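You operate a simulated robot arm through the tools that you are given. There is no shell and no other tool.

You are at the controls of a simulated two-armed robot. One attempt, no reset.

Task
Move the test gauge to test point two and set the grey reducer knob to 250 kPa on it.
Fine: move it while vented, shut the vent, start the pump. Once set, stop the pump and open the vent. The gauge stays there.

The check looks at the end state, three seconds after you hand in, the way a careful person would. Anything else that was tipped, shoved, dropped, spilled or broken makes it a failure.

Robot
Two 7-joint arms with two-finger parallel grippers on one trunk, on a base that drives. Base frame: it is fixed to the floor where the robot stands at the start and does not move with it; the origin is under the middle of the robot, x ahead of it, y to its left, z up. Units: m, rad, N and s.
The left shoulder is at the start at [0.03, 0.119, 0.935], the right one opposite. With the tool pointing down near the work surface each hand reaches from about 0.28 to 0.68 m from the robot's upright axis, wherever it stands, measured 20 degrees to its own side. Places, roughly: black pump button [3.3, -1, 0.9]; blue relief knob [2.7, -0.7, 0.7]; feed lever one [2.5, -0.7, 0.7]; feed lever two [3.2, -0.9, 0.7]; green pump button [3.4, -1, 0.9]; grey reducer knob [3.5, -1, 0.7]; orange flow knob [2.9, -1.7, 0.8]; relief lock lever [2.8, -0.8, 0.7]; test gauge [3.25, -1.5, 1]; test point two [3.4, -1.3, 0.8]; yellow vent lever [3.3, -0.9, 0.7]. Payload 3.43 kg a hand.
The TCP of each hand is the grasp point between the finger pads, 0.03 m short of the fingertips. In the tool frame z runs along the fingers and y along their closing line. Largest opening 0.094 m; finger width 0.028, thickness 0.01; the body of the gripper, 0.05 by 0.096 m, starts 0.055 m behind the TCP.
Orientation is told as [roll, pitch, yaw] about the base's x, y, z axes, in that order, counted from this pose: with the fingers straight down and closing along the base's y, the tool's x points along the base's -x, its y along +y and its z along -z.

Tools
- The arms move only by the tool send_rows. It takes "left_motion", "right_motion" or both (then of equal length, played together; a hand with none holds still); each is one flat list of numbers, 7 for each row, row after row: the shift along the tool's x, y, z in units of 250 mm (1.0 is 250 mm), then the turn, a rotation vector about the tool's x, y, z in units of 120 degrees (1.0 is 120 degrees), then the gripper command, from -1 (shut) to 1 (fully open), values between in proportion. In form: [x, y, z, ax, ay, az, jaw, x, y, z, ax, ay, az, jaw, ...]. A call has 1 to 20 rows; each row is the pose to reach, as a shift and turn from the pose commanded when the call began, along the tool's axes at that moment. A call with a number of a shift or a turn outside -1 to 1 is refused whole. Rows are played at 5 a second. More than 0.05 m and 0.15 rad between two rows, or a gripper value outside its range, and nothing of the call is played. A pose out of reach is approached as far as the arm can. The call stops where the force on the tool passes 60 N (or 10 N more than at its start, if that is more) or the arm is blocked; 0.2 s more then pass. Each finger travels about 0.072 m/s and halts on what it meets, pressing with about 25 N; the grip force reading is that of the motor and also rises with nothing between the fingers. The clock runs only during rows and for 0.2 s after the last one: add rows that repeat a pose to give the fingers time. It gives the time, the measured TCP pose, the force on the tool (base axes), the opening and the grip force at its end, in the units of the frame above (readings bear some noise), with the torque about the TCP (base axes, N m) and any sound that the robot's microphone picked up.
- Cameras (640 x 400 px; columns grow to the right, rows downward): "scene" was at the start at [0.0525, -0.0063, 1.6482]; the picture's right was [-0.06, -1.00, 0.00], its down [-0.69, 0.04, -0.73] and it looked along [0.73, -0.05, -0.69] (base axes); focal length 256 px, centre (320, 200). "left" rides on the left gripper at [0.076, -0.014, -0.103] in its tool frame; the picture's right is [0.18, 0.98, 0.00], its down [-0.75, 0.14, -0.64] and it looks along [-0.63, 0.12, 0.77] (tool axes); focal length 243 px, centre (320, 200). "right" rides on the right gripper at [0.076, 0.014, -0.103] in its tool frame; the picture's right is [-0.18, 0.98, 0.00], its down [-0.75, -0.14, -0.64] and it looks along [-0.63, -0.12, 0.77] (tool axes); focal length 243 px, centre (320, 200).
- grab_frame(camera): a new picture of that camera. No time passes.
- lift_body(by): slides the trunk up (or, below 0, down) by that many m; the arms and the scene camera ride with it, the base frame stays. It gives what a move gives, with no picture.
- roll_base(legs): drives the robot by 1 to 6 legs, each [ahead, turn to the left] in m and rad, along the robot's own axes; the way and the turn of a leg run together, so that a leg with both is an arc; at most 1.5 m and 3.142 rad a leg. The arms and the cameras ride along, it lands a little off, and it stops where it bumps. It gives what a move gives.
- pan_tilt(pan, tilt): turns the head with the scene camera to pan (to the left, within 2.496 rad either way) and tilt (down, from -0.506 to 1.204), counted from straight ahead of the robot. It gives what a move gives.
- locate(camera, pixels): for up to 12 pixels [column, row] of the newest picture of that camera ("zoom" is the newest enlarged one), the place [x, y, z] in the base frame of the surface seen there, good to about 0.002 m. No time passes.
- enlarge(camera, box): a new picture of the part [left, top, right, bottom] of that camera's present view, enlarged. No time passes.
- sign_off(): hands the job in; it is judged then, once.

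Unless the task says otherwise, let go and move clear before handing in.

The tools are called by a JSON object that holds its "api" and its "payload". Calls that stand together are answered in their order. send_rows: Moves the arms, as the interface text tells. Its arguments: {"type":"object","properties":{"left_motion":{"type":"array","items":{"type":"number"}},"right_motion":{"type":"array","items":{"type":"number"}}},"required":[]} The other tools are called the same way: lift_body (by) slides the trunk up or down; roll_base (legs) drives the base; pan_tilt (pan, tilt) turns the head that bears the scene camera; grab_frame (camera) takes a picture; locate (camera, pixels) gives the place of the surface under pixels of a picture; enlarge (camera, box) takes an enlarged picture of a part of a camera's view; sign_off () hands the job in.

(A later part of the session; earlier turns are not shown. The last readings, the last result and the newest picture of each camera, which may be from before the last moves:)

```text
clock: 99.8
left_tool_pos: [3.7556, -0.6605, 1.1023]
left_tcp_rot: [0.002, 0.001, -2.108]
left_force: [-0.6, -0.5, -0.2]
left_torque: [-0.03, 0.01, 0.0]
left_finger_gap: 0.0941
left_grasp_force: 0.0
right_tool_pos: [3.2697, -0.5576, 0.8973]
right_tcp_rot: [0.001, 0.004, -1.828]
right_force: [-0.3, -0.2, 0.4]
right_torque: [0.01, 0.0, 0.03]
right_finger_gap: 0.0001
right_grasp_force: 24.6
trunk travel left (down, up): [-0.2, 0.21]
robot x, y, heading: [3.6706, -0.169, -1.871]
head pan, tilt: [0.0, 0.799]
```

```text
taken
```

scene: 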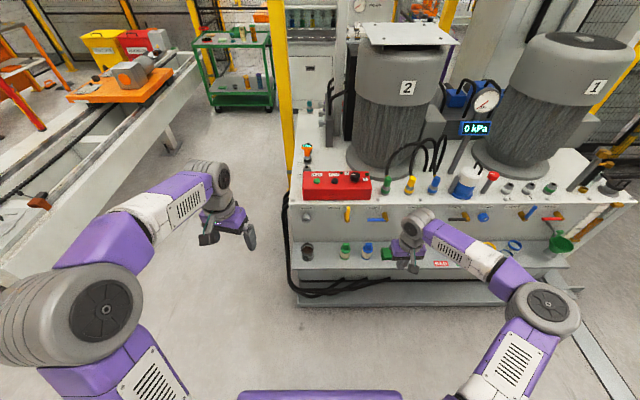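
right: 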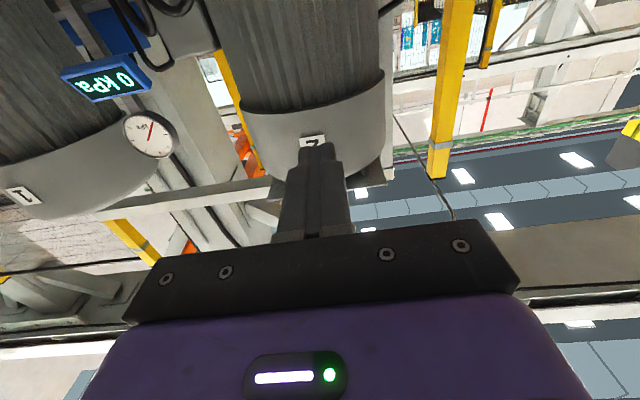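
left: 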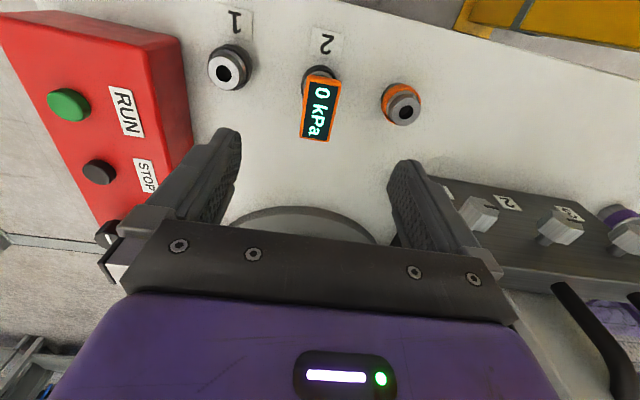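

The right hand points down again at (3.27,-0.56,0.90). I'll lower it in the clear space well in front of the shelf before pitching.

{"api": "send_rows", "payload": {"right_motion": [-0.015, 0.09, 0.16, 0, 0, 0, -1, -0.03, 0.18, 0.32, 0, 0, 0, -1, -0.045, 0.27, 0.48, 0, 0, 0, -1, -0.06, 0.36, 0.64, 0, 0, 0, -1, -0.069, 0.432, 0.8, 0, 0, 0, -1, -0.069, 0.432, 0.96, 0, 0, 0, -1, -0.069, 0.432, 0.96, 0, 0, 0, -1]}}

{"api": "grab_frame", "payload": {"camera": "scene"}}

```text
clock: 101.3
left_tool_pos: [3.7552, -0.66, 1.1014]
left_tcp_rot: [0.002, 0.0, -2.109]
left_force: [-0.2, -0.1, -0.1]
left_torque: [-0.03, 0.01, -0.02]
left_finger_gap: 0.0938
left_grasp_force: 0.0
right_tool_pos: [3.3411, -0.5424, 0.6931]
right_tcp_rot: [0.002, 0.001, -1.829]
right_force: [0.8, 0.1, -0.1]
right_torque: [-0.05, -0.01, -0.02]
right_finger_gap: 0.0
right_grasp_force: 25.5
right hand out of reach, approached as far as the arm can: row 3, 4, 5, 6, 7
trunk travel left (down, up): [-0.2, 0.21]
robot x, y, heading: [3.6697, -0.1673, -1.874]
head pan, tilt: [0.0, 0.799]
```

```text
taken
```

scene: 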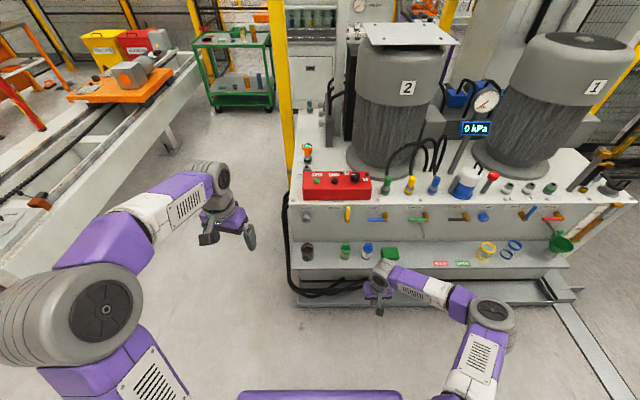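

The lowest the wrist gets here is about z=0.89. I'll pitch the hand up about the wrist now and use the trunk slide for the rest of the height.

{"api": "send_rows", "payload": {"right_motion": [-0.114, 0, -0.008, 0, -0.068, 0, -1, -0.226, 0, -0.033, 0, -0.136, 0, -1, -0.332, 0, -0.072, 0, -0.204, 0, -1, -0.433, 0, -0.127, 0, -0.272, 0, -1, -0.524, 0, -0.196, 0, -0.34, 0, -1, -0.605, 0, -0.276, 0, -0.408, 0, -1, -0.673, 0, -0.367, 0, -0.476, 0, -1, -0.728, 0, -0.468, 0, -0.544, 0, -1, -0.768, 0, -0.574, 0, -0.612, 0, -1, -0.792, 0, -0.686, 0, -0.68, 0, -1, -0.8, 0, -0.8, 0, -0.75, 0, -1, -0.8, 0, -0.8, 0, -0.75, 0, -1]}}

{"api": "grab_frame", "payload": {"camera": "scene"}}

```text
clock: 104.0
left_tool_pos: [3.7557, -0.6625, 1.101]
left_tcp_rot: [0.001, 0.0, -2.108]
left_force: [-0.3, 0.1, 0.2]
left_torque: [0.01, -0.01, 0.02]
left_finger_gap: 0.0939
left_grasp_force: 0.0
right_tool_pos: [3.2268, -0.7481, 1.0052]
right_tcp_rot: [0.073, -1.384, -1.847]
right_force: [-0.1, -0.4, 0.4]
right_torque: [-0.01, 0.02, -0.03]
right_finger_gap: 0.0
right_grasp_force: 24.7
right hand out of reach, approached as far as the arm can: row 7, 8, 9, 10, 11, 12
trunk travel left (down, up): [-0.2, 0.21]
robot x, y, heading: [3.6725, -0.1733, -1.877]
head pan, tilt: [0.0, 0.799]
```

```text
taken
```

scene: 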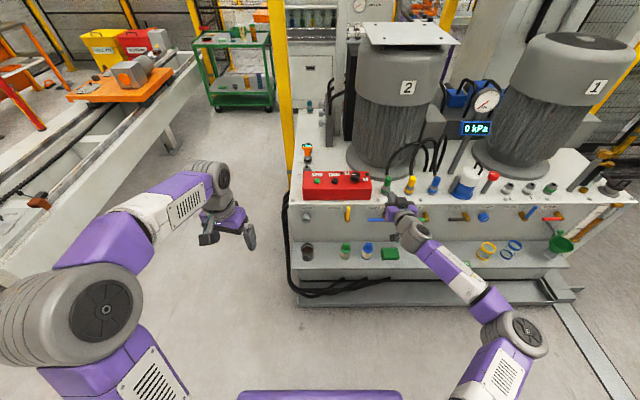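

The hand is now pitched to 79° at z=1.005. I'll lower the trunk 0.2 m to bring it to panel height.

{"api": "lift_body", "payload": {"by": -0.2}}

{"api": "grab_frame", "payload": {"camera": "scene"}}

{"api": "grab_frame", "payload": {"camera": "right"}}

```text
clock: 106.1
left_tool_pos: [3.7563, -0.66, 0.9017]
left_tcp_rot: [0.001, 0.0, -2.108]
left_force: [-0.3, 0.3, -0.2]
left_torque: [0.01, 0.0, 0.02]
left_finger_gap: 0.094
left_grasp_force: 0.0
right_tool_pos: [3.2259, -0.7466, 0.8059]
right_tcp_rot: [0.081, -1.382, -1.856]
right_force: [-1.0, 0.4, 0.5]
right_torque: [-0.02, 0.0, 0.0]
right_finger_gap: 0.0002
right_grasp_force: 24.7
trunk travel left (down, up): [0.0, 0.41]
robot x, y, heading: [3.6712, -0.1684, -1.871]
head pan, tilt: [0.0, 0.799]
```

```text
taken
```

scene: 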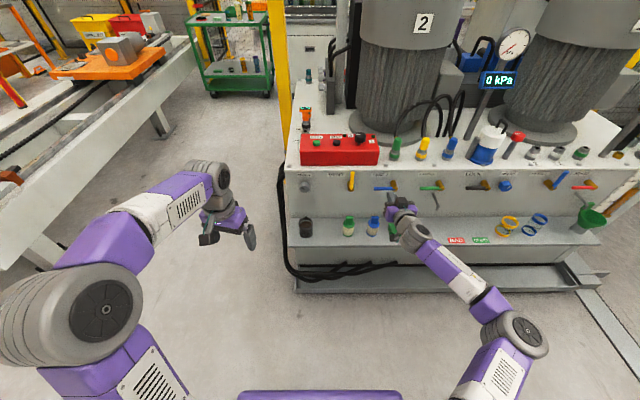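

```text
taken
```

right: 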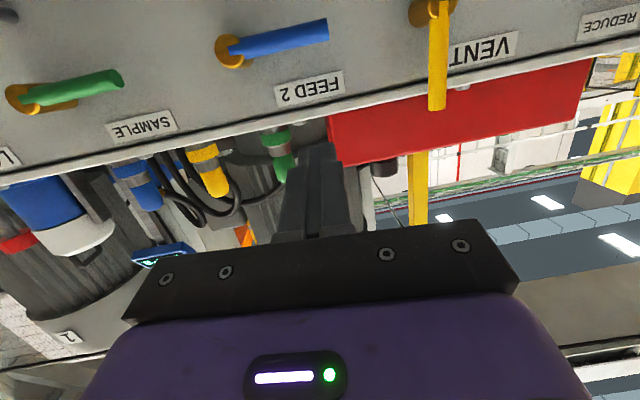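

The right camera now clearly shows VENT at (437,60), FEED 2 and REDUCE (upside down). I'll slide the hand to the standoff beside the vent handle.

{"api": "send_rows", "payload": {"right_motion": [0.003, 0.11, 0.04, 0, 0, 0, -1, 0.006, 0.22, 0.08, 0, 0, 0, -1, 0.006, 0.332, 0.12, 0, 0, 0, -1, 0.006, 0.332, 0.12, 0, 0, 0, -1]}}

{"api": "grab_frame", "payload": {"camera": "right"}}

{"api": "enlarge", "payload": {"camera": "scene", "box": [280, 120, 440, 260]}}

```text
clock: 107.1
left_tool_pos: [3.7567, -0.6608, 0.9013]
left_tcp_rot: [0.001, -0.001, -2.11]
left_force: [-0.7, 0.1, 0.5]
left_torque: [-0.01, 0.02, 0.0]
left_finger_gap: 0.0938
left_grasp_force: 0.1
right_tool_pos: [3.2876, -0.7759, 0.8218]
right_tcp_rot: [0.084, -1.367, -1.851]
right_force: [0.4, -0.2, 0.4]
right_torque: [0.03, 0.01, -0.01]
right_finger_gap: 0.0
right_grasp_force: 24.7
right hand out of reach, approached as far as the arm can: row 1, 2, 3, 4
trunk travel left (down, up): [0.0, 0.41]
robot x, y, heading: [3.6694, -0.1726, -1.871]
head pan, tilt: [0.0, 0.799]
```

```text
taken
```

right: 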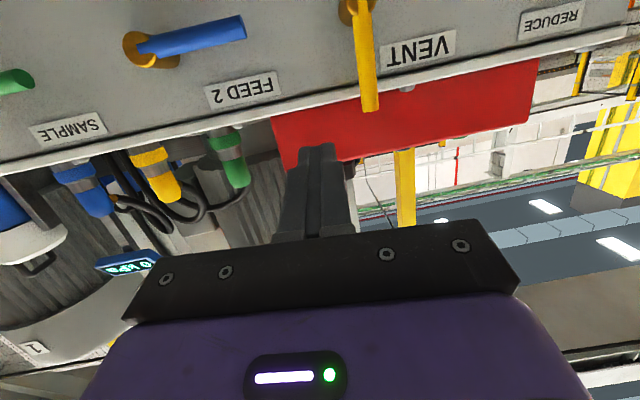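

```text
2.86 times, centred on (360, 190) of scene
```

zoom: 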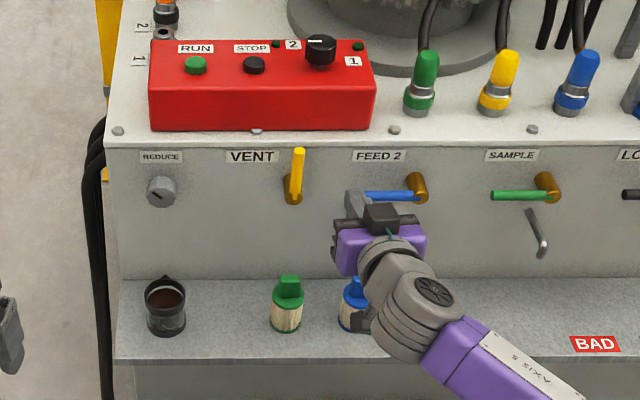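

The arm is at its limit at z=0.82 with the tip above the handle top. I'll pitch the fingers about 17° lower, which relaxes the limit, and hold a standoff.

{"api": "send_rows", "payload": {"right_motion": [-0.024, 0.021, 0.056, 0, 0.048, 0, -1, -0.048, 0.042, 0.112, 0, 0.096, 0, -1, -0.072, 0.064, 0.168, 0, 0.143, 0, -1, -0.072, 0.064, 0.168, 0, 0.143, 0, -1]}}

{"api": "grab_frame", "payload": {"camera": "right"}}

```text
clock: 108.1
left_tool_pos: [3.7565, -0.6614, 0.9001]
left_tcp_rot: [0.002, -0.001, -2.107]
left_force: [-0.8, -0.3, -0.4]
left_torque: [0.05, 0.0, 0.0]
left_finger_gap: 0.0937
left_grasp_force: 0.2
right_tool_pos: [3.284, -0.7535, 0.8215]
right_tcp_rot: [0.034, -1.119, -1.805]
right_force: [0.5, 0.2, -0.7]
right_torque: [0.02, -0.01, -0.04]
right_finger_gap: 0.0
right_grasp_force: 25.2
right hand out of reach, approached as far as the arm can: row 1, 2, 3, 4
trunk travel left (down, up): [0.0, 0.41]
robot x, y, heading: [3.673, -0.1721, -1.869]
head pan, tilt: [0.0, 0.799]
```

```text
taken
```

right: 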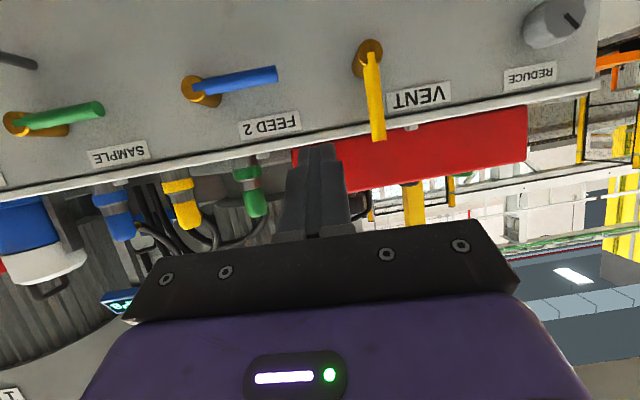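

The horizontal approach is not reachable in this posture. A simpler way exists: with fingers pointing straight down, the gripper body (starting 55 mm above the TCP) clears the deck edge, so I can work the lever and knob from above. I'll turn the right hand back down about the wrist and raise the trunk.

{"api": "send_rows", "payload": {"right_motion": [0.112, 0, -0.008, 0, 0.0668, 0, -1, 0.221, 0, -0.031, 0, 0.1337, 0, -1, 0.326, 0, -0.07, 0, 0.2005, 0, -1, 0.425, 0, -0.122, 0, 0.2674, 0, -1, 0.515, 0, -0.188, 0, 0.3342, 0, -1, 0.596, 0, -0.266, 0, 0.4011, 0, -1, 0.664, 0, -0.354, 0, 0.4679, 0, -1, 0.72, 0, -0.451, 0, 0.5343, 0, -1, 0.72, 0, -0.451, 0, 0.5343, 0, -1]}}

{"api": "lift_body", "payload": {"by": 0.2}}

{"api": "grab_frame", "payload": {"camera": "scene"}}

```text
clock: 110.1
left_tool_pos: [3.7556, -0.6614, 0.9012]
left_tcp_rot: [0.002, 0.0, -2.109]
left_force: [-0.5, 0.3, -1.1]
left_torque: [0.02, -0.01, 0.02]
left_finger_gap: 0.0941
left_grasp_force: 0.2
right_tool_pos: [3.3207, -0.5669, 0.7084]
right_tcp_rot: [0.016, 0.036, -1.773]
right_force: [-0.4, 0.2, -0.8]
right_torque: [0.0, -0.04, 0.02]
right_finger_gap: 0.0
right_grasp_force: 24.7
right hand out of reach, approached as far as the arm can: row 1, 2, 3, 4, 5, 6
trunk travel left (down, up): [0.0, 0.41]
robot x, y, heading: [3.6717, -0.1695, -1.871]
head pan, tilt: [0.0, 0.799]
```

```text
clock: 112.3
left_tool_pos: [3.757, -0.6611, 1.1011]
left_tcp_rot: [0.002, 0.001, -2.108]
left_force: [-0.2, 0.4, -0.8]
left_torque: [0.01, -0.02, -0.01]
left_finger_gap: 0.0941
left_grasp_force: 0.0
right_tool_pos: [3.3206, -0.5678, 0.9079]
right_tcp_rot: [0.016, 0.035, -1.774]
right_force: [-0.8, 0.4, 0.5]
right_torque: [0.0, -0.01, 0.03]
right_finger_gap: 0.0
right_grasp_force: 24.7
trunk travel left (down, up): [-0.2, 0.21]
robot x, y, heading: [3.6736, -0.1687, -1.877]
head pan, tilt: [0.0, 0.799]
```

```text
taken
```

scene: 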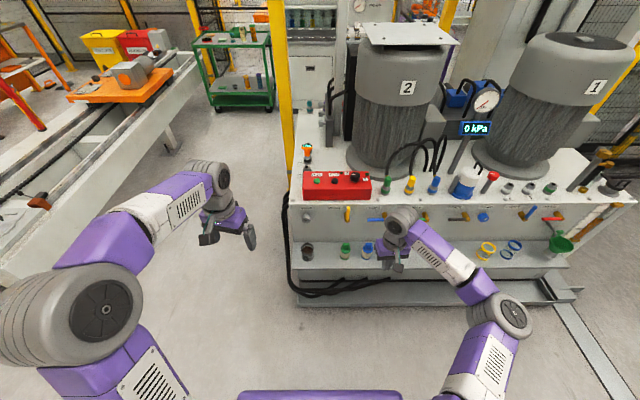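

The right hand points down again at z=0.91. I'll roll 0.2 m ahead so the panel comes within tool-down reach.

{"api": "roll_base", "payload": {"legs": [[0.21, 0.02]]}}

{"api": "grab_frame", "payload": {"camera": "right"}}

{"api": "grab_frame", "payload": {"camera": "scene"}}

```text
clock: 114.0
left_tool_pos: [3.7055, -0.8629, 1.1017]
left_tcp_rot: [0.002, 0.001, -2.085]
left_force: [-0.7, -0.7, 0.6]
left_torque: [0.03, -0.02, 0.0]
left_finger_gap: 0.0938
left_grasp_force: 0.2
right_tool_pos: [3.2689, -0.7795, 0.9079]
right_tcp_rot: [0.016, 0.035, -1.752]
right_force: [-0.3, -1.2, -0.2]
right_torque: [0.03, 0.03, -0.01]
right_finger_gap: 0.0001
right_grasp_force: 25.2
trunk travel left (down, up): [-0.2, 0.21]
robot x, y, heading: [3.6114, -0.3699, -1.85]
head pan, tilt: [0.0, 0.799]
```

```text
taken
```

right: 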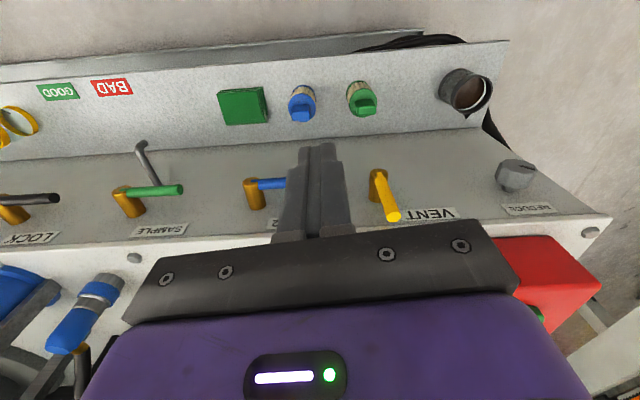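

```text
taken
```

scene: 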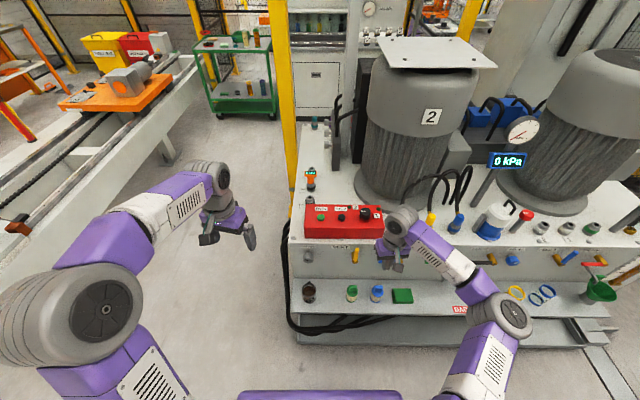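

The right camera gives a clear view of the vent handle (392,216 tip). I'll locate it precisely from here.

{"api": "enlarge", "payload": {"camera": "right", "box": [340, 140, 440, 240]}}

{"api": "locate", "payload": {"camera": "right", "pixels": [[393, 216], [384, 195], [388, 206], [378, 178], [381, 186], [285, 183], [260, 183], [420, 180], [515, 172]]}}

```text
4.00 times, centred on (390, 190) of right
```

zoom: 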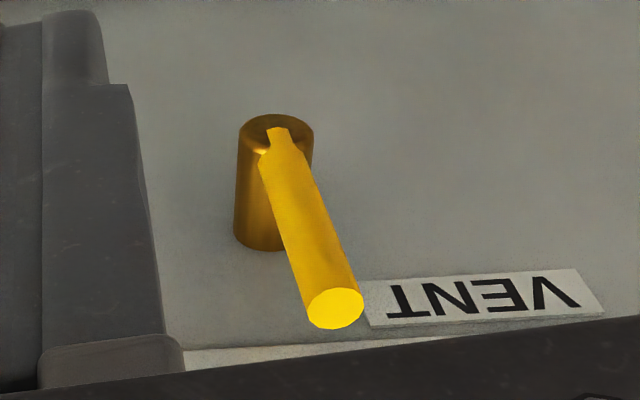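

```text
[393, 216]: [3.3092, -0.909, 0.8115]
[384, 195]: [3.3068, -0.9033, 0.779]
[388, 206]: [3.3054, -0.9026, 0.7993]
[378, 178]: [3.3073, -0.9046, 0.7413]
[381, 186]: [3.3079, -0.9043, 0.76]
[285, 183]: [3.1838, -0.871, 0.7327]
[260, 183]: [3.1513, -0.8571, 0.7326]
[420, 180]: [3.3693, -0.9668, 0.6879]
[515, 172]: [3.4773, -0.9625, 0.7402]
```

Handle axis is at (3.309,-0.909) and its top at z=0.811. I'll bring the closed fingers beside it (35 mm to the -x side), first at z=0.90, aligned with the panel.

{"api": "send_rows", "payload": {"right_motion": [-0.156, 0.037, 0.01, 0, 0, 0.017, -1, -0.312, 0.074, 0.02, 0, 0, 0.034, -1, -0.468, 0.11, 0.03, 0, 0, 0.0516, -1, -0.468, 0.11, 0.03, 0, 0, 0.0516, -1, -0.468, 0.11, 0.03, 0, 0, 0.0516, -1]}}

{"api": "grab_frame", "payload": {"camera": "right"}}

{"api": "enlarge", "payload": {"camera": "scene", "box": [290, 170, 420, 290]}}

```text
clock: 115.2
left_tool_pos: [3.7067, -0.8614, 1.1008]
left_tcp_rot: [0.002, 0.0, -2.086]
left_force: [0.9, 0.3, 0.0]
left_torque: [0.03, 0.03, -0.01]
left_finger_gap: 0.0939
left_grasp_force: 0.1
right_tool_pos: [3.2279, -0.7895, 0.9205]
right_tcp_rot: [0.012, 0.036, -1.861]
right_force: [-0.2, -0.5, -0.2]
right_torque: [-0.02, 0.0, 0.0]
right_finger_gap: 0.0001
right_grasp_force: 24.7
right hand out of reach, approached as far as the arm can: row 1, 2, 3, 4, 5
trunk travel left (down, up): [-0.2, 0.21]
robot x, y, heading: [3.6134, -0.3758, -1.848]
head pan, tilt: [0.0, 0.799]
```

```text
taken
```

right: 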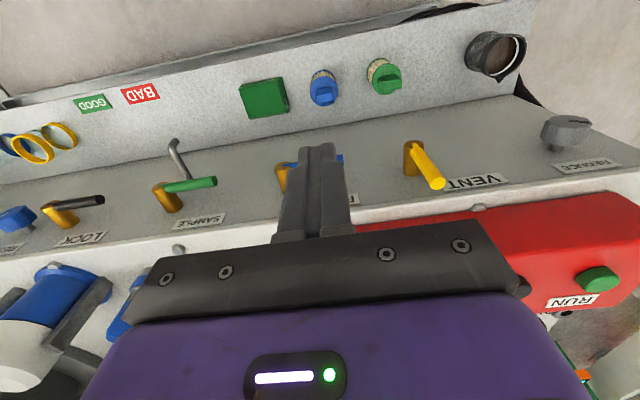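

```text
3.33 times, centred on (355, 230) of scene
```

zoom: 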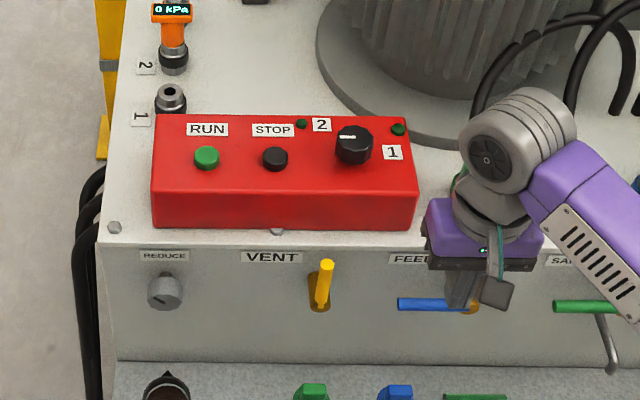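

The right arm is still stuck in its poor elbow posture. I'll raise it back to its initial relative pose to let the elbow recover.

{"api": "send_rows", "payload": {"right_motion": [0.02, 0.01, -0.16, 0, -0.004, 0, -1, 0.04, 0.02, -0.32, 0, -0.008, 0, -1, 0.06, 0.03, -0.48, 0, -0.012, 0, -1, 0.08, 0.04, -0.64, 0, -0.017, 0, -1, 0.096, 0.055, -0.8, 0, -0.017, 0, -1, 0.096, 0.055, -0.84, 0, -0.017, 0, -1, 0.096, 0.055, -0.84, 0, -0.017, 0, -1]}}

{"api": "grab_frame", "payload": {"camera": "scene"}}

```text
clock: 116.8
left_tool_pos: [3.7071, -0.8626, 1.1005]
left_tcp_rot: [0.001, -0.001, -2.085]
left_force: [0.1, -0.2, 0.1]
left_torque: [0.02, -0.03, -0.01]
left_finger_gap: 0.0943
left_grasp_force: 0.1
right_tool_pos: [3.2348, -0.7419, 1.1191]
right_tcp_rot: [0.012, 0.0, -1.86]
right_force: [-0.1, 0.0, 0.5]
right_torque: [-0.02, 0.0, 0.03]
right_finger_gap: 0.0001
right_grasp_force: 25.0
right hand out of reach, approached as far as the arm can: row 1, 2, 3, 4, 5, 6, 7
trunk travel left (down, up): [-0.2, 0.21]
robot x, y, heading: [3.6102, -0.3738, -1.848]
head pan, tilt: [0.0, 0.799]
```

```text
taken
```

scene: 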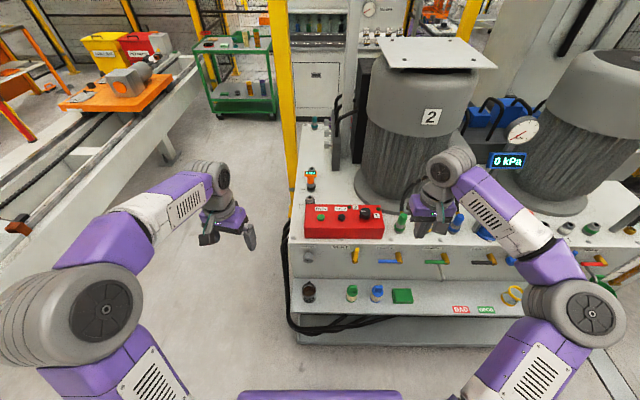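

The elbow looks partly recovered, but the left arm is in the better posture, so I'll do the panel work with it. I'll shift the robot about 0.16 m to its right so the knob and vent lie ahead of the left arm.

{"api": "roll_base", "payload": {"legs": [[0, -1.571], [0.16, 0], [0, 1.559], [0.04, 0]]}}

{"api": "grab_frame", "payload": {"camera": "scene"}}

{"api": "grab_frame", "payload": {"camera": "left"}}

```text
clock: 126.2
left_tool_pos: [3.5075, -0.8579, 1.1016]
left_tcp_rot: [-0.001, 0.002, -2.152]
left_force: [-0.6, -0.8, -0.5]
left_torque: [0.03, -0.02, -0.03]
left_finger_gap: 0.0942
left_grasp_force: 0.1
right_tool_pos: [3.044, -0.709, 1.1176]
right_tcp_rot: [0.013, 0.001, -1.925]
right_force: [-0.4, 0.0, -0.7]
right_torque: [0.04, -0.03, 0.01]
right_finger_gap: 0.0
right_grasp_force: 24.8
trunk travel left (down, up): [-0.2, 0.21]
robot x, y, heading: [3.4431, -0.3631, -1.914]
head pan, tilt: [0.0, 0.799]
```

```text
taken
```

scene: 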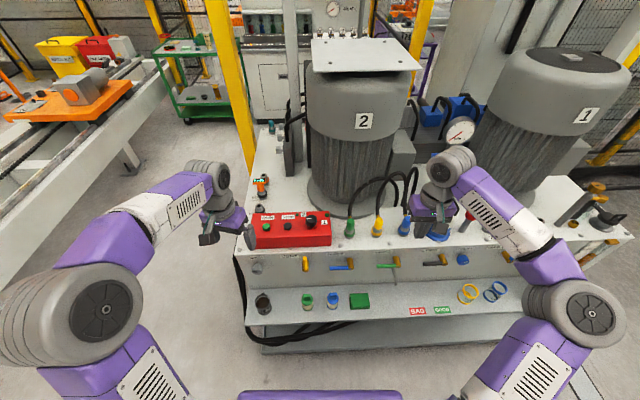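

```text
taken
```

left: 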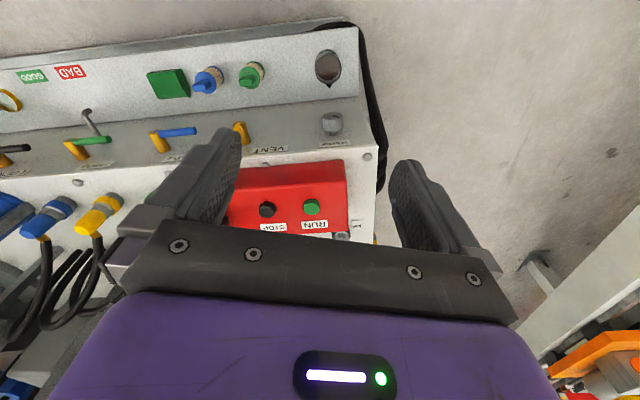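

The left hand is free over the panel edge. I'll shut its fingers and bring it to z=0.90 just right of the vent handle (-x side), squared to the panel.

{"api": "send_rows", "payload": {"left_motion": [-0.093, -0.098, 0.114, 0, 0, -0.02, 0.5, -0.186, -0.196, 0.229, 0, 0, -0.04, 0, -0.279, -0.294, 0.343, 0, 0, -0.06, -0.5, -0.372, -0.392, 0.457, 0, 0, -0.08, -1, -0.465, -0.49, 0.571, 0, 0, -0.1, -1, -0.558, -0.588, 0.686, 0, 0, -0.12, -1, -0.65, -0.686, 0.8, 0, 0, -0.139, -1, -0.65, -0.686, 0.8, 0, 0, -0.139, -1, -0.65, -0.686, 0.8, 0, 0, -0.139, -1]}}

{"api": "grab_frame", "payload": {"camera": "left"}}

{"api": "enlarge", "payload": {"camera": "scene", "box": [240, 170, 400, 290]}}

```text
clock: 128.2
left_tool_pos: [3.2728, -0.8992, 0.8989]
left_tcp_rot: [0.001, 0.0, -1.86]
left_force: [0.1, -0.2, 0.5]
left_torque: [0.01, 0.02, 0.01]
left_finger_gap: 0.0
left_grasp_force: 25.1
right_tool_pos: [3.0436, -0.7067, 1.1184]
right_tcp_rot: [0.014, -0.001, -1.925]
right_force: [-0.8, -0.1, 0.0]
right_torque: [-0.01, -0.01, -0.02]
right_finger_gap: 0.0002
right_grasp_force: 25.5
trunk travel left (down, up): [-0.2, 0.21]
robot x, y, heading: [3.4429, -0.3613, -1.913]
head pan, tilt: [0.0, 0.799]
```

```text
taken
```

left: 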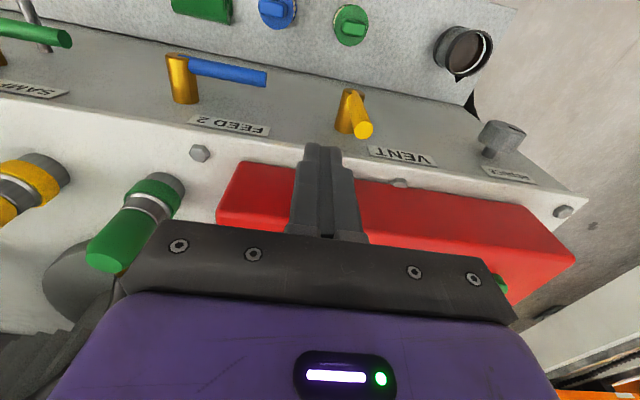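

```text
3.33 times, centred on (320, 230) of scene
```

zoom: 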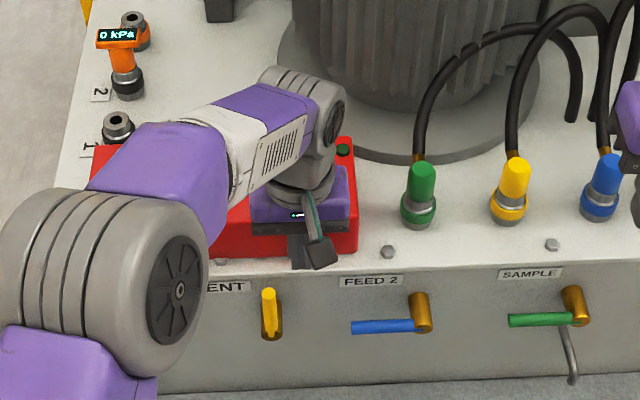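

The left hand reaches well: TCP is 37 mm right of the handle, in its plane, with the gauge "0 kPa" still in view. I'll lower it beside the handle.

{"api": "send_rows", "payload": {"left_motion": [0, 0, 0.12, 0, 0, 0, -1, 0, 0, 0.24, 0, 0, 0, -1, 0, 0, 0.356, 0, 0, 0, -1, 0, 0, 0.356, 0, 0, 0, -1]}}

{"api": "grab_frame", "payload": {"camera": "left"}}

```text
clock: 129.2
left_tool_pos: [3.2756, -0.8967, 0.8095]
left_tcp_rot: [0.0, -0.001, -1.861]
left_force: [-0.3, 0.2, 0.3]
left_torque: [0.04, 0.01, 0.0]
left_finger_gap: 0.0
left_grasp_force: 24.4
right_tool_pos: [3.0437, -0.7071, 1.1188]
right_tcp_rot: [0.013, 0.0, -1.926]
right_force: [0.7, 0.5, -0.5]
right_torque: [-0.02, 0.0, -0.01]
right_finger_gap: 0.0002
right_grasp_force: 25.1
trunk travel left (down, up): [-0.2, 0.21]
robot x, y, heading: [3.4436, -0.3672, -1.915]
head pan, tilt: [0.0, 0.799]
```

```text
taken
```

left: 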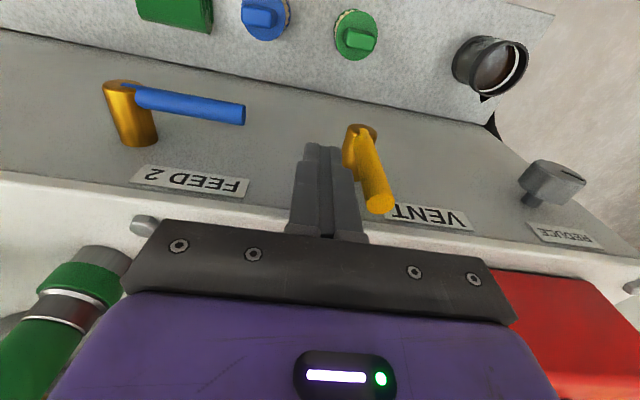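

The fingers stand beside the handle, which is on their right in the image. I'll push it over towards REDUCE (+x) and down in an arc.

{"api": "send_rows", "payload": {"left_motion": [0, 0.045, 0, 0, 0, 0, -1, 0, 0.083, 0, 0, 0, 0, -1, 0, 0.107, 0, 0, 0, 0, -1, 0, 0.13, 0, 0, 0, 0, -1, 0, 0.153, 0.005, 0, 0, 0, -1, 0, 0.176, 0.011, 0, 0, 0, -1]}}

{"api": "grab_frame", "payload": {"camera": "left"}}

```text
clock: 130.6
left_tool_pos: [3.3182, -0.9103, 0.8099]
left_tcp_rot: [0.002, -0.001, -1.859]
left_force: [-0.7, -0.7, 0.6]
left_torque: [-0.01, 0.04, 0.0]
left_finger_gap: 0.0001
left_grasp_force: 24.7
right_tool_pos: [3.0445, -0.7075, 1.1184]
right_tcp_rot: [0.011, 0.0, -1.924]
right_force: [-0.6, 0.1, -0.1]
right_torque: [-0.04, 0.01, 0.01]
right_finger_gap: 0.0
right_grasp_force: 24.7
trunk travel left (down, up): [-0.2, 0.21]
robot x, y, heading: [3.4403, -0.3609, -1.916]
head pan, tilt: [0.0, 0.799]
```

```text
taken
```

left: 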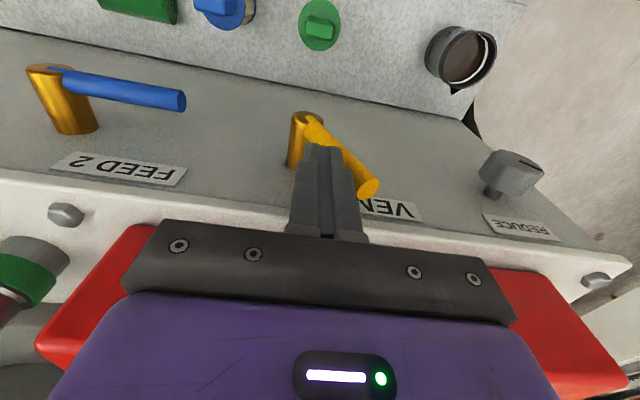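

The lever turns easily and is tilted about 30°. I'll continue the arc down to horizontal.

{"api": "send_rows", "payload": {"left_motion": [0, 0.02, 0.012, 0, 0, 0, -1, 0, 0.041, 0.024, 0, 0, 0, -1, 0, 0.058, 0.04, 0, 0, 0, -1, 0, 0.075, 0.057, 0, 0, 0, -1, 0, 0.088, 0.077, 0, 0, 0, -1, 0, 0.1, 0.098, 0, 0, 0, -1, 0, 0.108, 0.121, 0, 0, 0, -1, 0, 0.112, 0.144, 0, 0, 0, -1, 0, 0.116, 0.16, 0, 0, 0, -1, 0, 0.116, 0.16, 0, 0, 0, -1]}}

{"api": "grab_frame", "payload": {"camera": "left"}}

{"api": "enlarge", "payload": {"camera": "scene", "box": [240, 170, 400, 290]}}

```text
clock: 132.8
left_tool_pos: [3.3454, -0.9195, 0.7686]
left_tcp_rot: [0.002, 0.0, -1.858]
left_force: [-0.8, 0.6, 0.4]
left_torque: [0.01, -0.01, -0.02]
left_finger_gap: 0.0003
left_grasp_force: 24.9
right_tool_pos: [3.044, -0.7063, 1.1179]
right_tcp_rot: [0.013, 0.001, -1.927]
right_force: [-1.1, 0.2, -1.3]
right_torque: [-0.02, 0.01, -0.03]
right_finger_gap: 0.0
right_grasp_force: 24.6
trunk travel left (down, up): [-0.2, 0.21]
robot x, y, heading: [3.4412, -0.3661, -1.915]
head pan, tilt: [0.0, 0.799]
```

```text
taken
```

left: 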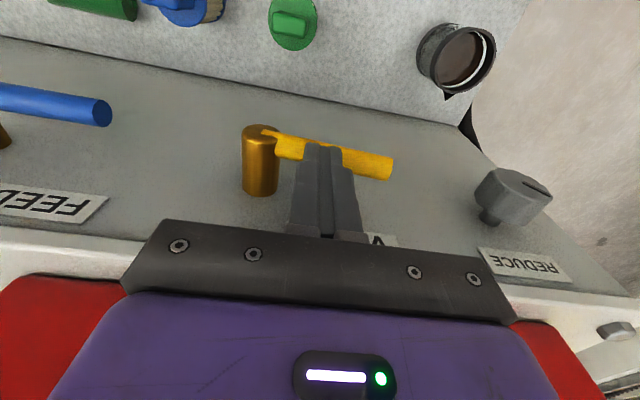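

```text
3.33 times, centred on (320, 230) of scene
```

zoom: 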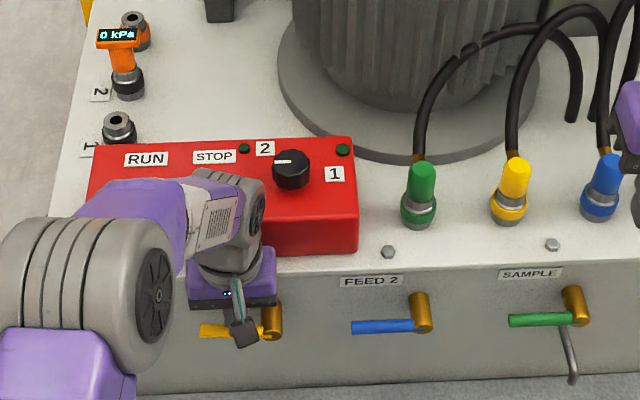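

The vent lever now lies horizontal like the other shut levers. I'll nudge it 4 mm further to be sure it's at the stop, then rise.

{"api": "send_rows", "payload": {"left_motion": [0, 0, 0.008, 0, 0, 0, -1, 0, 0, 0.016, 0, 0, 0, -1, 0, 0, 0.016, 0, 0, 0, -1]}}

{"api": "send_rows", "payload": {"left_motion": [0, 0, -0.12, 0, 0, 0, -1, 0, 0, -0.28, 0, 0, 0, -1, 0, 0, -0.44, 0, 0, 0, -1, 0, 0, -0.6, 0, 0, 0, -1, 0, 0, -0.76, 0, 0, 0, -1, 0, 0, -0.8, 0, 0, 0, -1]}}

{"api": "grab_frame", "payload": {"camera": "left"}}

{"api": "enlarge", "payload": {"camera": "scene", "box": [240, 170, 400, 290]}}

```text
clock: 133.6
left_tool_pos: [3.3454, -0.9196, 0.7645]
left_tcp_rot: [0.001, 0.0, -1.858]
left_force: [-1.0, -1.1, 0.0]
left_torque: [-0.04, -0.03, -0.02]
left_finger_gap: 0.0
left_grasp_force: 24.9
right_tool_pos: [3.0433, -0.7061, 1.1192]
right_tcp_rot: [0.013, 0.0, -1.927]
right_force: [0.6, 0.6, -0.1]
right_torque: [0.02, 0.0, -0.06]
right_finger_gap: 0.0
right_grasp_force: 25.1
trunk travel left (down, up): [-0.2, 0.21]
robot x, y, heading: [3.4457, -0.3601, -1.917]
head pan, tilt: [0.0, 0.799]
```

```text
clock: 135.0
left_tool_pos: [3.3464, -0.9192, 0.9659]
left_tcp_rot: [0.001, -0.001, -1.858]
left_force: [-0.3, -0.3, 0.8]
left_torque: [0.03, 0.0, 0.03]
left_finger_gap: 0.0
left_grasp_force: 25.6
right_tool_pos: [3.0451, -0.7071, 1.1194]
right_tcp_rot: [0.012, 0.0, -1.926]
right_force: [0.0, 0.8, -0.6]
right_torque: [0.01, -0.03, 0.03]
right_finger_gap: 0.0
right_grasp_force: 24.9
trunk travel left (down, up): [-0.2, 0.21]
robot x, y, heading: [3.4451, -0.3611, -1.915]
head pan, tilt: [0.0, 0.799]
```

```text
taken
```

left: 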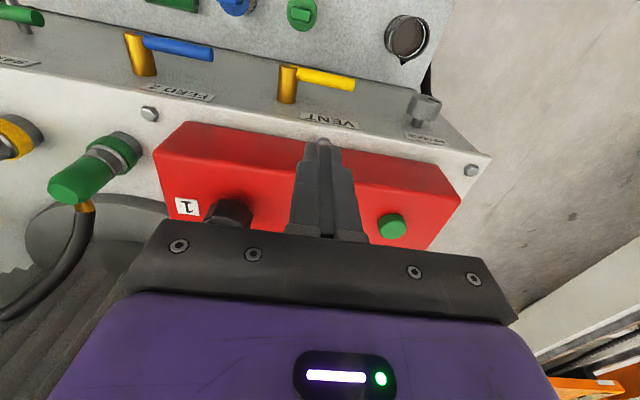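

```text
3.33 times, centred on (320, 230) of scene
```

zoom: 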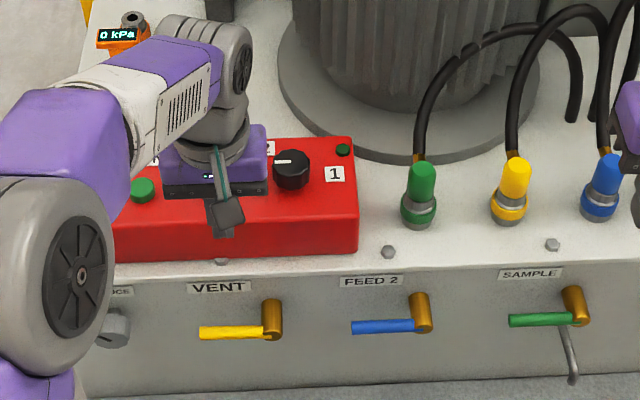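

The vent lever is horizontal and matches its neighbours. Next is the RUN button at (3.413,-1.042, top 0.887): I'll move the closed fingertips above it.

{"api": "send_rows", "payload": {"left_motion": [-0.1, 0.1, 0, 0, 0, 0, -1, -0.2, 0.2, 0, 0, 0, 0, -1, -0.3, 0.3, 0, 0, 0, 0, -1, -0.395, 0.395, 0, 0, 0, 0, -1, -0.395, 0.395, 0, 0, 0, 0, -1]}}

{"api": "enlarge", "payload": {"camera": "scene", "box": [230, 160, 350, 250]}}

{"api": "grab_frame", "payload": {"camera": "left"}}

```text
clock: 136.2
left_tool_pos: [3.4104, -1.0367, 0.966]
left_tcp_rot: [0.003, 0.001, -1.859]
left_force: [0.8, -0.3, 0.4]
left_torque: [0.01, 0.0, 0.02]
left_finger_gap: 0.0
left_grasp_force: 24.7
left hand out of reach, approached as far as the arm can: row 4, 5
right_tool_pos: [3.0434, -0.7075, 1.1193]
right_tcp_rot: [0.012, -0.001, -1.924]
right_force: [0.0, 0.1, -0.7]
right_torque: [0.02, 0.0, -0.02]
right_finger_gap: 0.0
right_grasp_force: 24.8
trunk travel left (down, up): [-0.2, 0.21]
robot x, y, heading: [3.4475, -0.362, -1.915]
head pan, tilt: [0.0, 0.799]
```

```text
4.44 times, centred on (290, 205) of scene
```

zoom: 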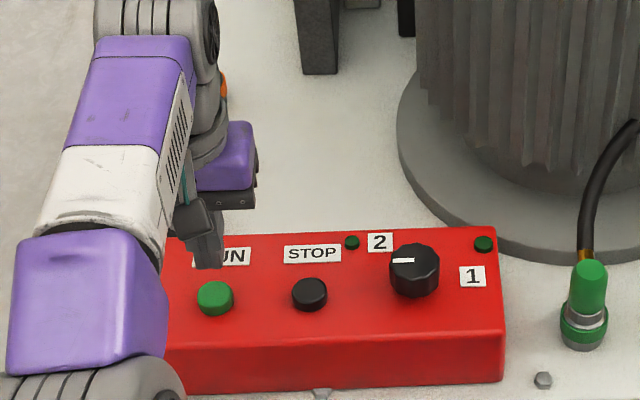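

```text
taken
```

left: 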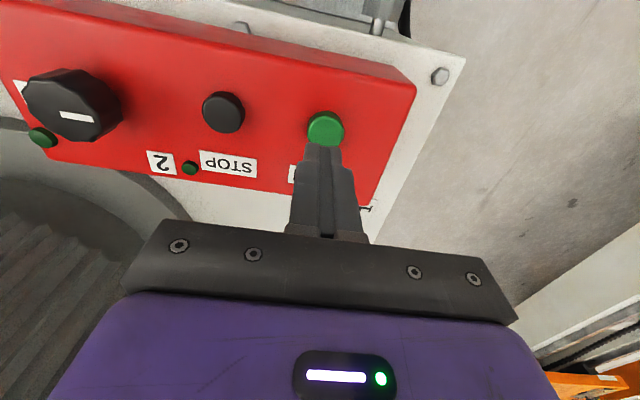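

{"api": "locate", "payload": {"camera": "left", "pixels": [[326, 128], [312, 128], [340, 128], [326, 115], [326, 140], [222, 111]]}}

```text
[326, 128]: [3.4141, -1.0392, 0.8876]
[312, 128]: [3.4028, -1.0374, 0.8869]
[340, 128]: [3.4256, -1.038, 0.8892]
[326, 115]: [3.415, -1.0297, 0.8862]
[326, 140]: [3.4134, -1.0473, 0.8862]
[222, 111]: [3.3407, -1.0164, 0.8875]
```

The fingertip is within 4 mm of the button centre (3.414,-1.039). I'll press down about 5 mm past the surface, then release.

{"api": "send_rows", "payload": {"left_motion": [0, 0.01, 0.1, 0, 0, 0, -1, 0, 0.01, 0.18, 0, 0, 0, -1, 0, 0.01, 0.2, 0, 0, 0, -1, 0, 0.01, 0.212, 0, 0, 0, -1, 0, 0.01, 0.22, 0, 0, 0, -1, 0, 0.01, 0.22, 0, 0, 0, -1]}}

{"api": "enlarge", "payload": {"camera": "scene", "box": [230, 160, 350, 250]}}

```text
clock: 137.6
left_tool_pos: [3.4159, -1.0376, 0.9114]
left_tcp_rot: [0.001, -0.005, -1.86]
left_force: [-2.5, -3.4, 11.3]
left_torque: [-0.16, 0.12, -0.05]
left_finger_gap: 0.0
left_grasp_force: 24.9
right_tool_pos: [3.0436, -0.7066, 1.1184]
right_tcp_rot: [0.013, -0.001, -1.926]
right_force: [0.3, -0.5, 0.2]
right_torque: [-0.01, -0.02, 0.01]
right_finger_gap: 0.0004
right_grasp_force: 25.0
trunk travel left (down, up): [-0.2, 0.21]
robot x, y, heading: [3.4439, -0.3626, -1.913]
head pan, tilt: [0.0, 0.799]
heard: click
```

```text
4.44 times, centred on (290, 205) of scene
```

zoom: 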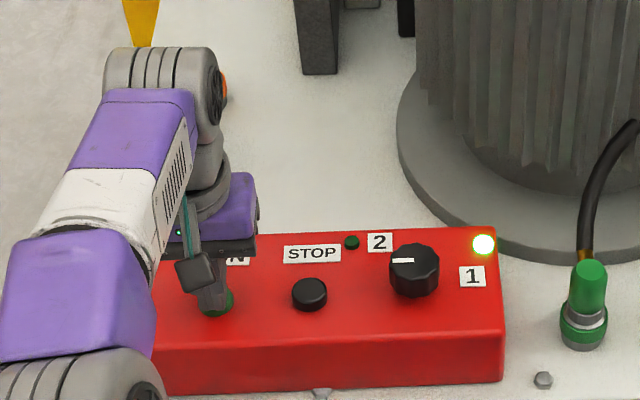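

A click was heard and a lamp at (483,243) lit, so the pump runs. I'll release the button and read the gauges.

{"api": "send_rows", "payload": {"left_motion": [0.05, 0, -0.1, 0, 0, 0, -1, 0.15, 0, -0.25, 0, 0, 0, -1, 0.3, 0, -0.35, 0, 0, 0, -1, 0.45, 0, -0.4, 0, 0, 0, -1, 0.45, 0, -0.4, 0, 0, 0, -1]}}

{"api": "grab_frame", "payload": {"camera": "scene"}}

{"api": "enlarge", "payload": {"camera": "scene", "box": [230, 160, 350, 250]}}

{"api": "enlarge", "payload": {"camera": "scene", "box": [400, 100, 520, 200]}}

```text
clock: 138.8
left_tool_pos: [3.4452, -0.9321, 1.0115]
left_tcp_rot: [0.001, 0.001, -1.859]
left_force: [-0.1, -0.4, -0.2]
left_torque: [0.0, -0.04, 0.0]
left_finger_gap: 0.0
left_grasp_force: 24.8
right_tool_pos: [3.0428, -0.7072, 1.1187]
right_tcp_rot: [0.013, 0.001, -1.926]
right_force: [-0.1, 0.2, -0.5]
right_torque: [0.02, -0.07, 0.0]
right_finger_gap: 0.0
right_grasp_force: 25.1
trunk travel left (down, up): [-0.2, 0.21]
robot x, y, heading: [3.4451, -0.3608, -1.919]
head pan, tilt: [0.0, 0.799]
```

```text
taken
```

scene: 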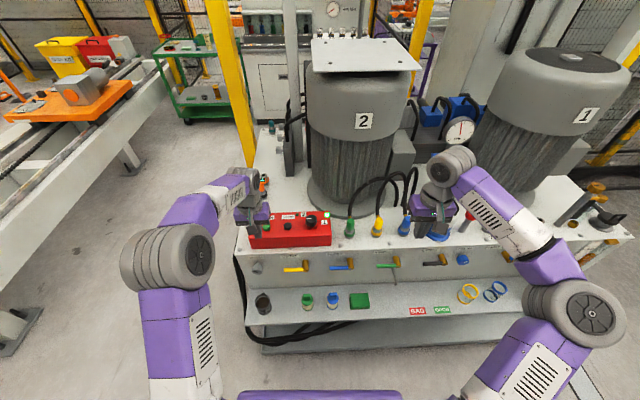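

```text
4.44 times, centred on (290, 205) of scene
```

zoom: 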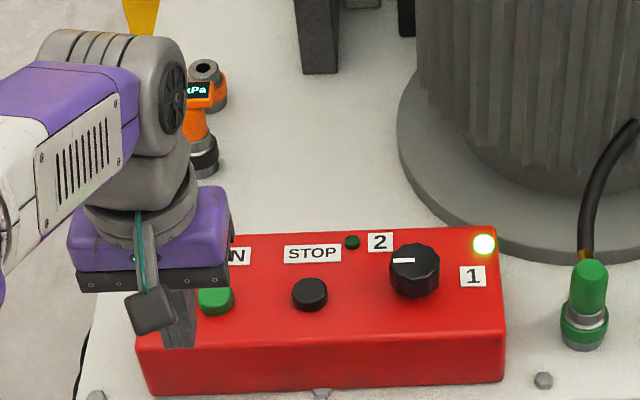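

```text
4.00 times, centred on (460, 150) of scene
```

zoom: 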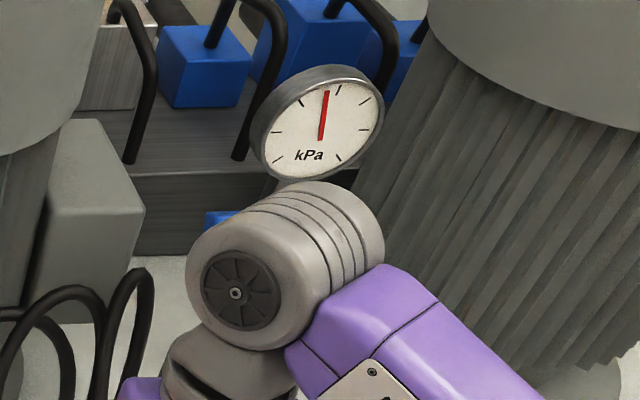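

The supply dial has swung up (needle near vertical), so pressure is present. I'll open the left fingers partly and bring them above the reducer knob, then read the test gauge.

{"api": "send_rows", "payload": {"left_motion": [-0.019, 0.042, 0.14, 0, 0, 0, -0.5, -0.038, 0.084, 0.28, 0, 0, 0, 0, -0.057, 0.126, 0.42, 0, 0, 0, 0.3, -0.076, 0.168, 0.57, 0, 0, 0, 0.4, -0.094, 0.212, 0.72, 0, 0, 0, 0.4, -0.094, 0.212, 0.72, 0, 0, 0, 0.4]}}

{"api": "grab_frame", "payload": {"camera": "scene"}}

{"api": "enlarge", "payload": {"camera": "scene", "box": [220, 160, 320, 290]}}

{"api": "grab_frame", "payload": {"camera": "left"}}

```text
clock: 140.2
left_tool_pos: [3.4933, -0.9685, 0.8306]
left_tcp_rot: [0.002, 0.0, -1.861]
left_force: [0.1, 0.9, 0.0]
left_torque: [0.04, -0.01, -0.01]
left_finger_gap: 0.0656
left_grasp_force: 0.0
right_tool_pos: [3.0437, -0.7068, 1.1189]
right_tcp_rot: [0.013, 0.0, -1.924]
right_force: [-0.3, -0.1, -0.1]
right_torque: [-0.02, 0.01, -0.02]
right_finger_gap: 0.0002
right_grasp_force: 25.6
trunk travel left (down, up): [-0.2, 0.21]
robot x, y, heading: [3.4461, -0.3616, -1.915]
head pan, tilt: [0.0, 0.799]
```

```text
taken
```

scene: 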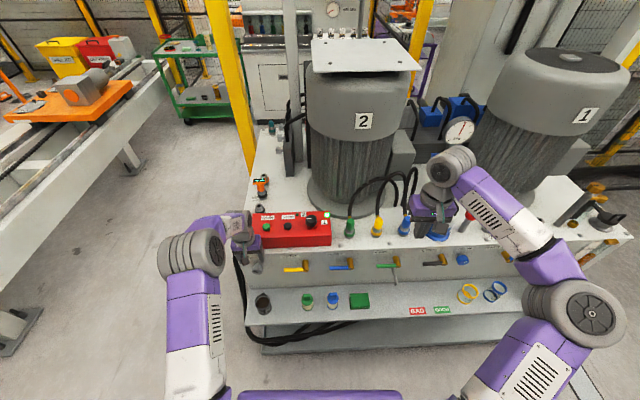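

```text
3.08 times, centred on (270, 225) of scene
```

zoom: 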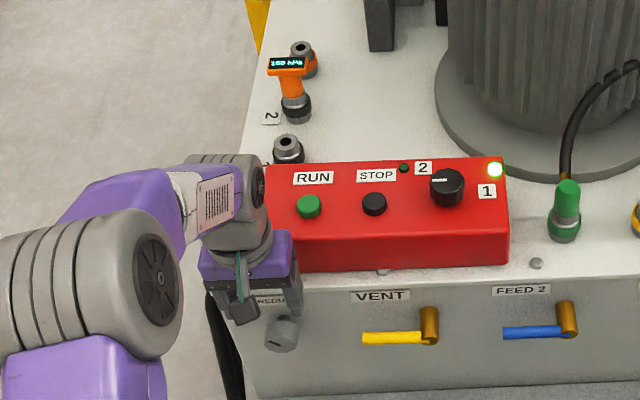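

```text
taken
```

left: 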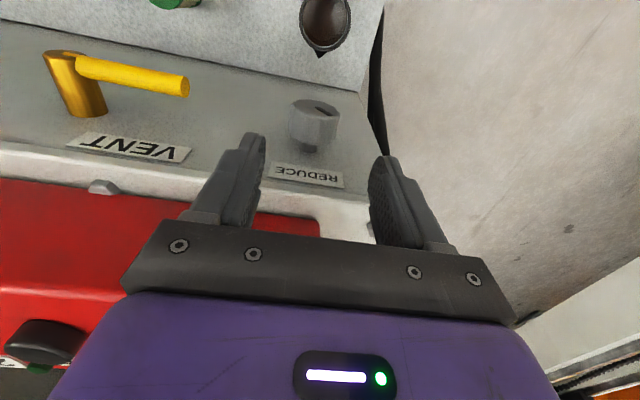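

The hand hovers over the knob and the gauge display is unobstructed. I'll read it.

{"api": "enlarge", "payload": {"camera": "scene", "box": [252, 172, 272, 186]}}

{"api": "locate", "payload": {"camera": "left", "pixels": [[315, 108], [295, 112], [336, 112], [315, 125], [315, 140], [300, 105], [330, 105], [308, 150], [190, 85]]}}

```text
16.00 times, centred on (262, 179) of scene
```

zoom: 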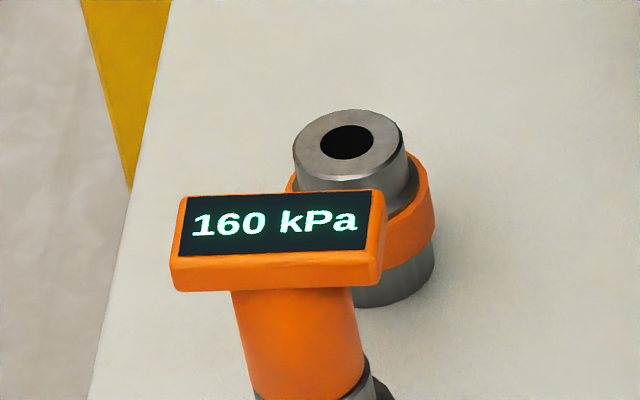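

```text
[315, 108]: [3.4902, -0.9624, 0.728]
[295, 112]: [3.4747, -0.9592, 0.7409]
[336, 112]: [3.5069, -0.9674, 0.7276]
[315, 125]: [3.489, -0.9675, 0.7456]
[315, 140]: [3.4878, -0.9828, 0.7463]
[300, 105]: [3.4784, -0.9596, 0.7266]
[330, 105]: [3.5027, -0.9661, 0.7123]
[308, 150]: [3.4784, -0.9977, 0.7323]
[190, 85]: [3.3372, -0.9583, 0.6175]
```

The test gauge reads 160 kPa; the target is 250. The knob axis is at (3.490,-0.966,0.727). I'll lower the open fingers around it with the TCP on the axis.

{"api": "send_rows", "payload": {"left_motion": [0.008, -0.017, 0.12, 0, 0, 0, 0.4, 0.008, -0.017, 0.24, 0, 0, 0, 0.4, 0.008, -0.017, 0.34, 0, 0, 0, 0.4, 0.008, -0.017, 0.41, 0, 0, 0, 0.4, 0.008, -0.017, 0.41, 0, 0, 0, 0.4]}}

{"api": "grab_frame", "payload": {"camera": "left"}}

{"api": "enlarge", "payload": {"camera": "scene", "box": [220, 160, 320, 290]}}

```text
clock: 141.4
left_tool_pos: [3.488, -0.973, 0.7379]
left_tcp_rot: [0.003, -0.023, -1.857]
left_force: [3.7, 10.1, 23.0]
left_torque: [-0.77, 0.71, -0.31]
left_finger_gap: 0.066
left_grasp_force: 0.0
right_tool_pos: [3.0448, -0.7026, 1.12]
right_tcp_rot: [0.015, -0.002, -1.925]
right_force: [0.6, 0.0, -0.3]
right_torque: [-0.02, -0.03, -0.01]
right_finger_gap: 0.0
right_grasp_force: 24.7
trunk travel left (down, up): [-0.2, 0.21]
robot x, y, heading: [3.4469, -0.3581, -1.914]
head pan, tilt: [0.0, 0.799]
stopped in row 5 (left hand): the force on the tool passed its limit at 64 N (the readings are from after the stop); the commanded pose is now the measured one
```

```text
taken
```

left: 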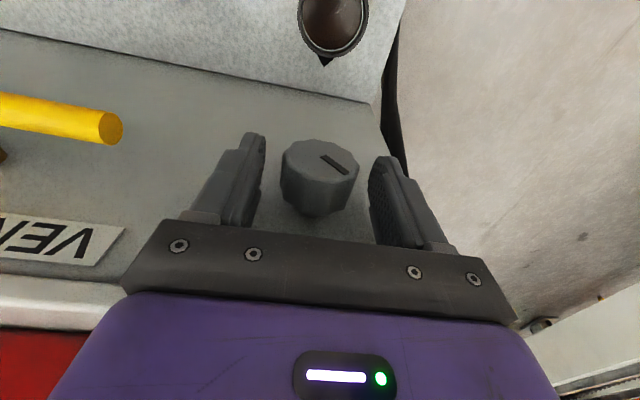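

```text
3.08 times, centred on (270, 225) of scene
```

zoom: 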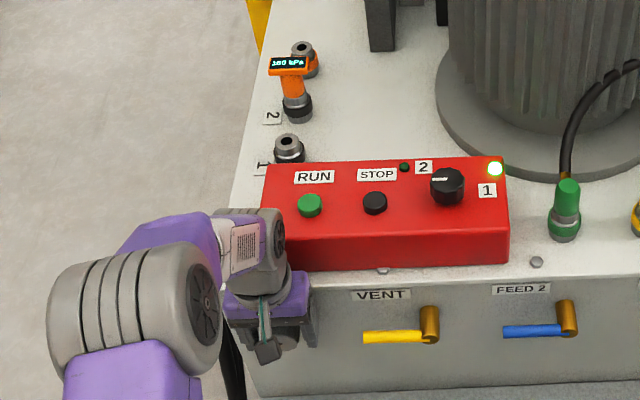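

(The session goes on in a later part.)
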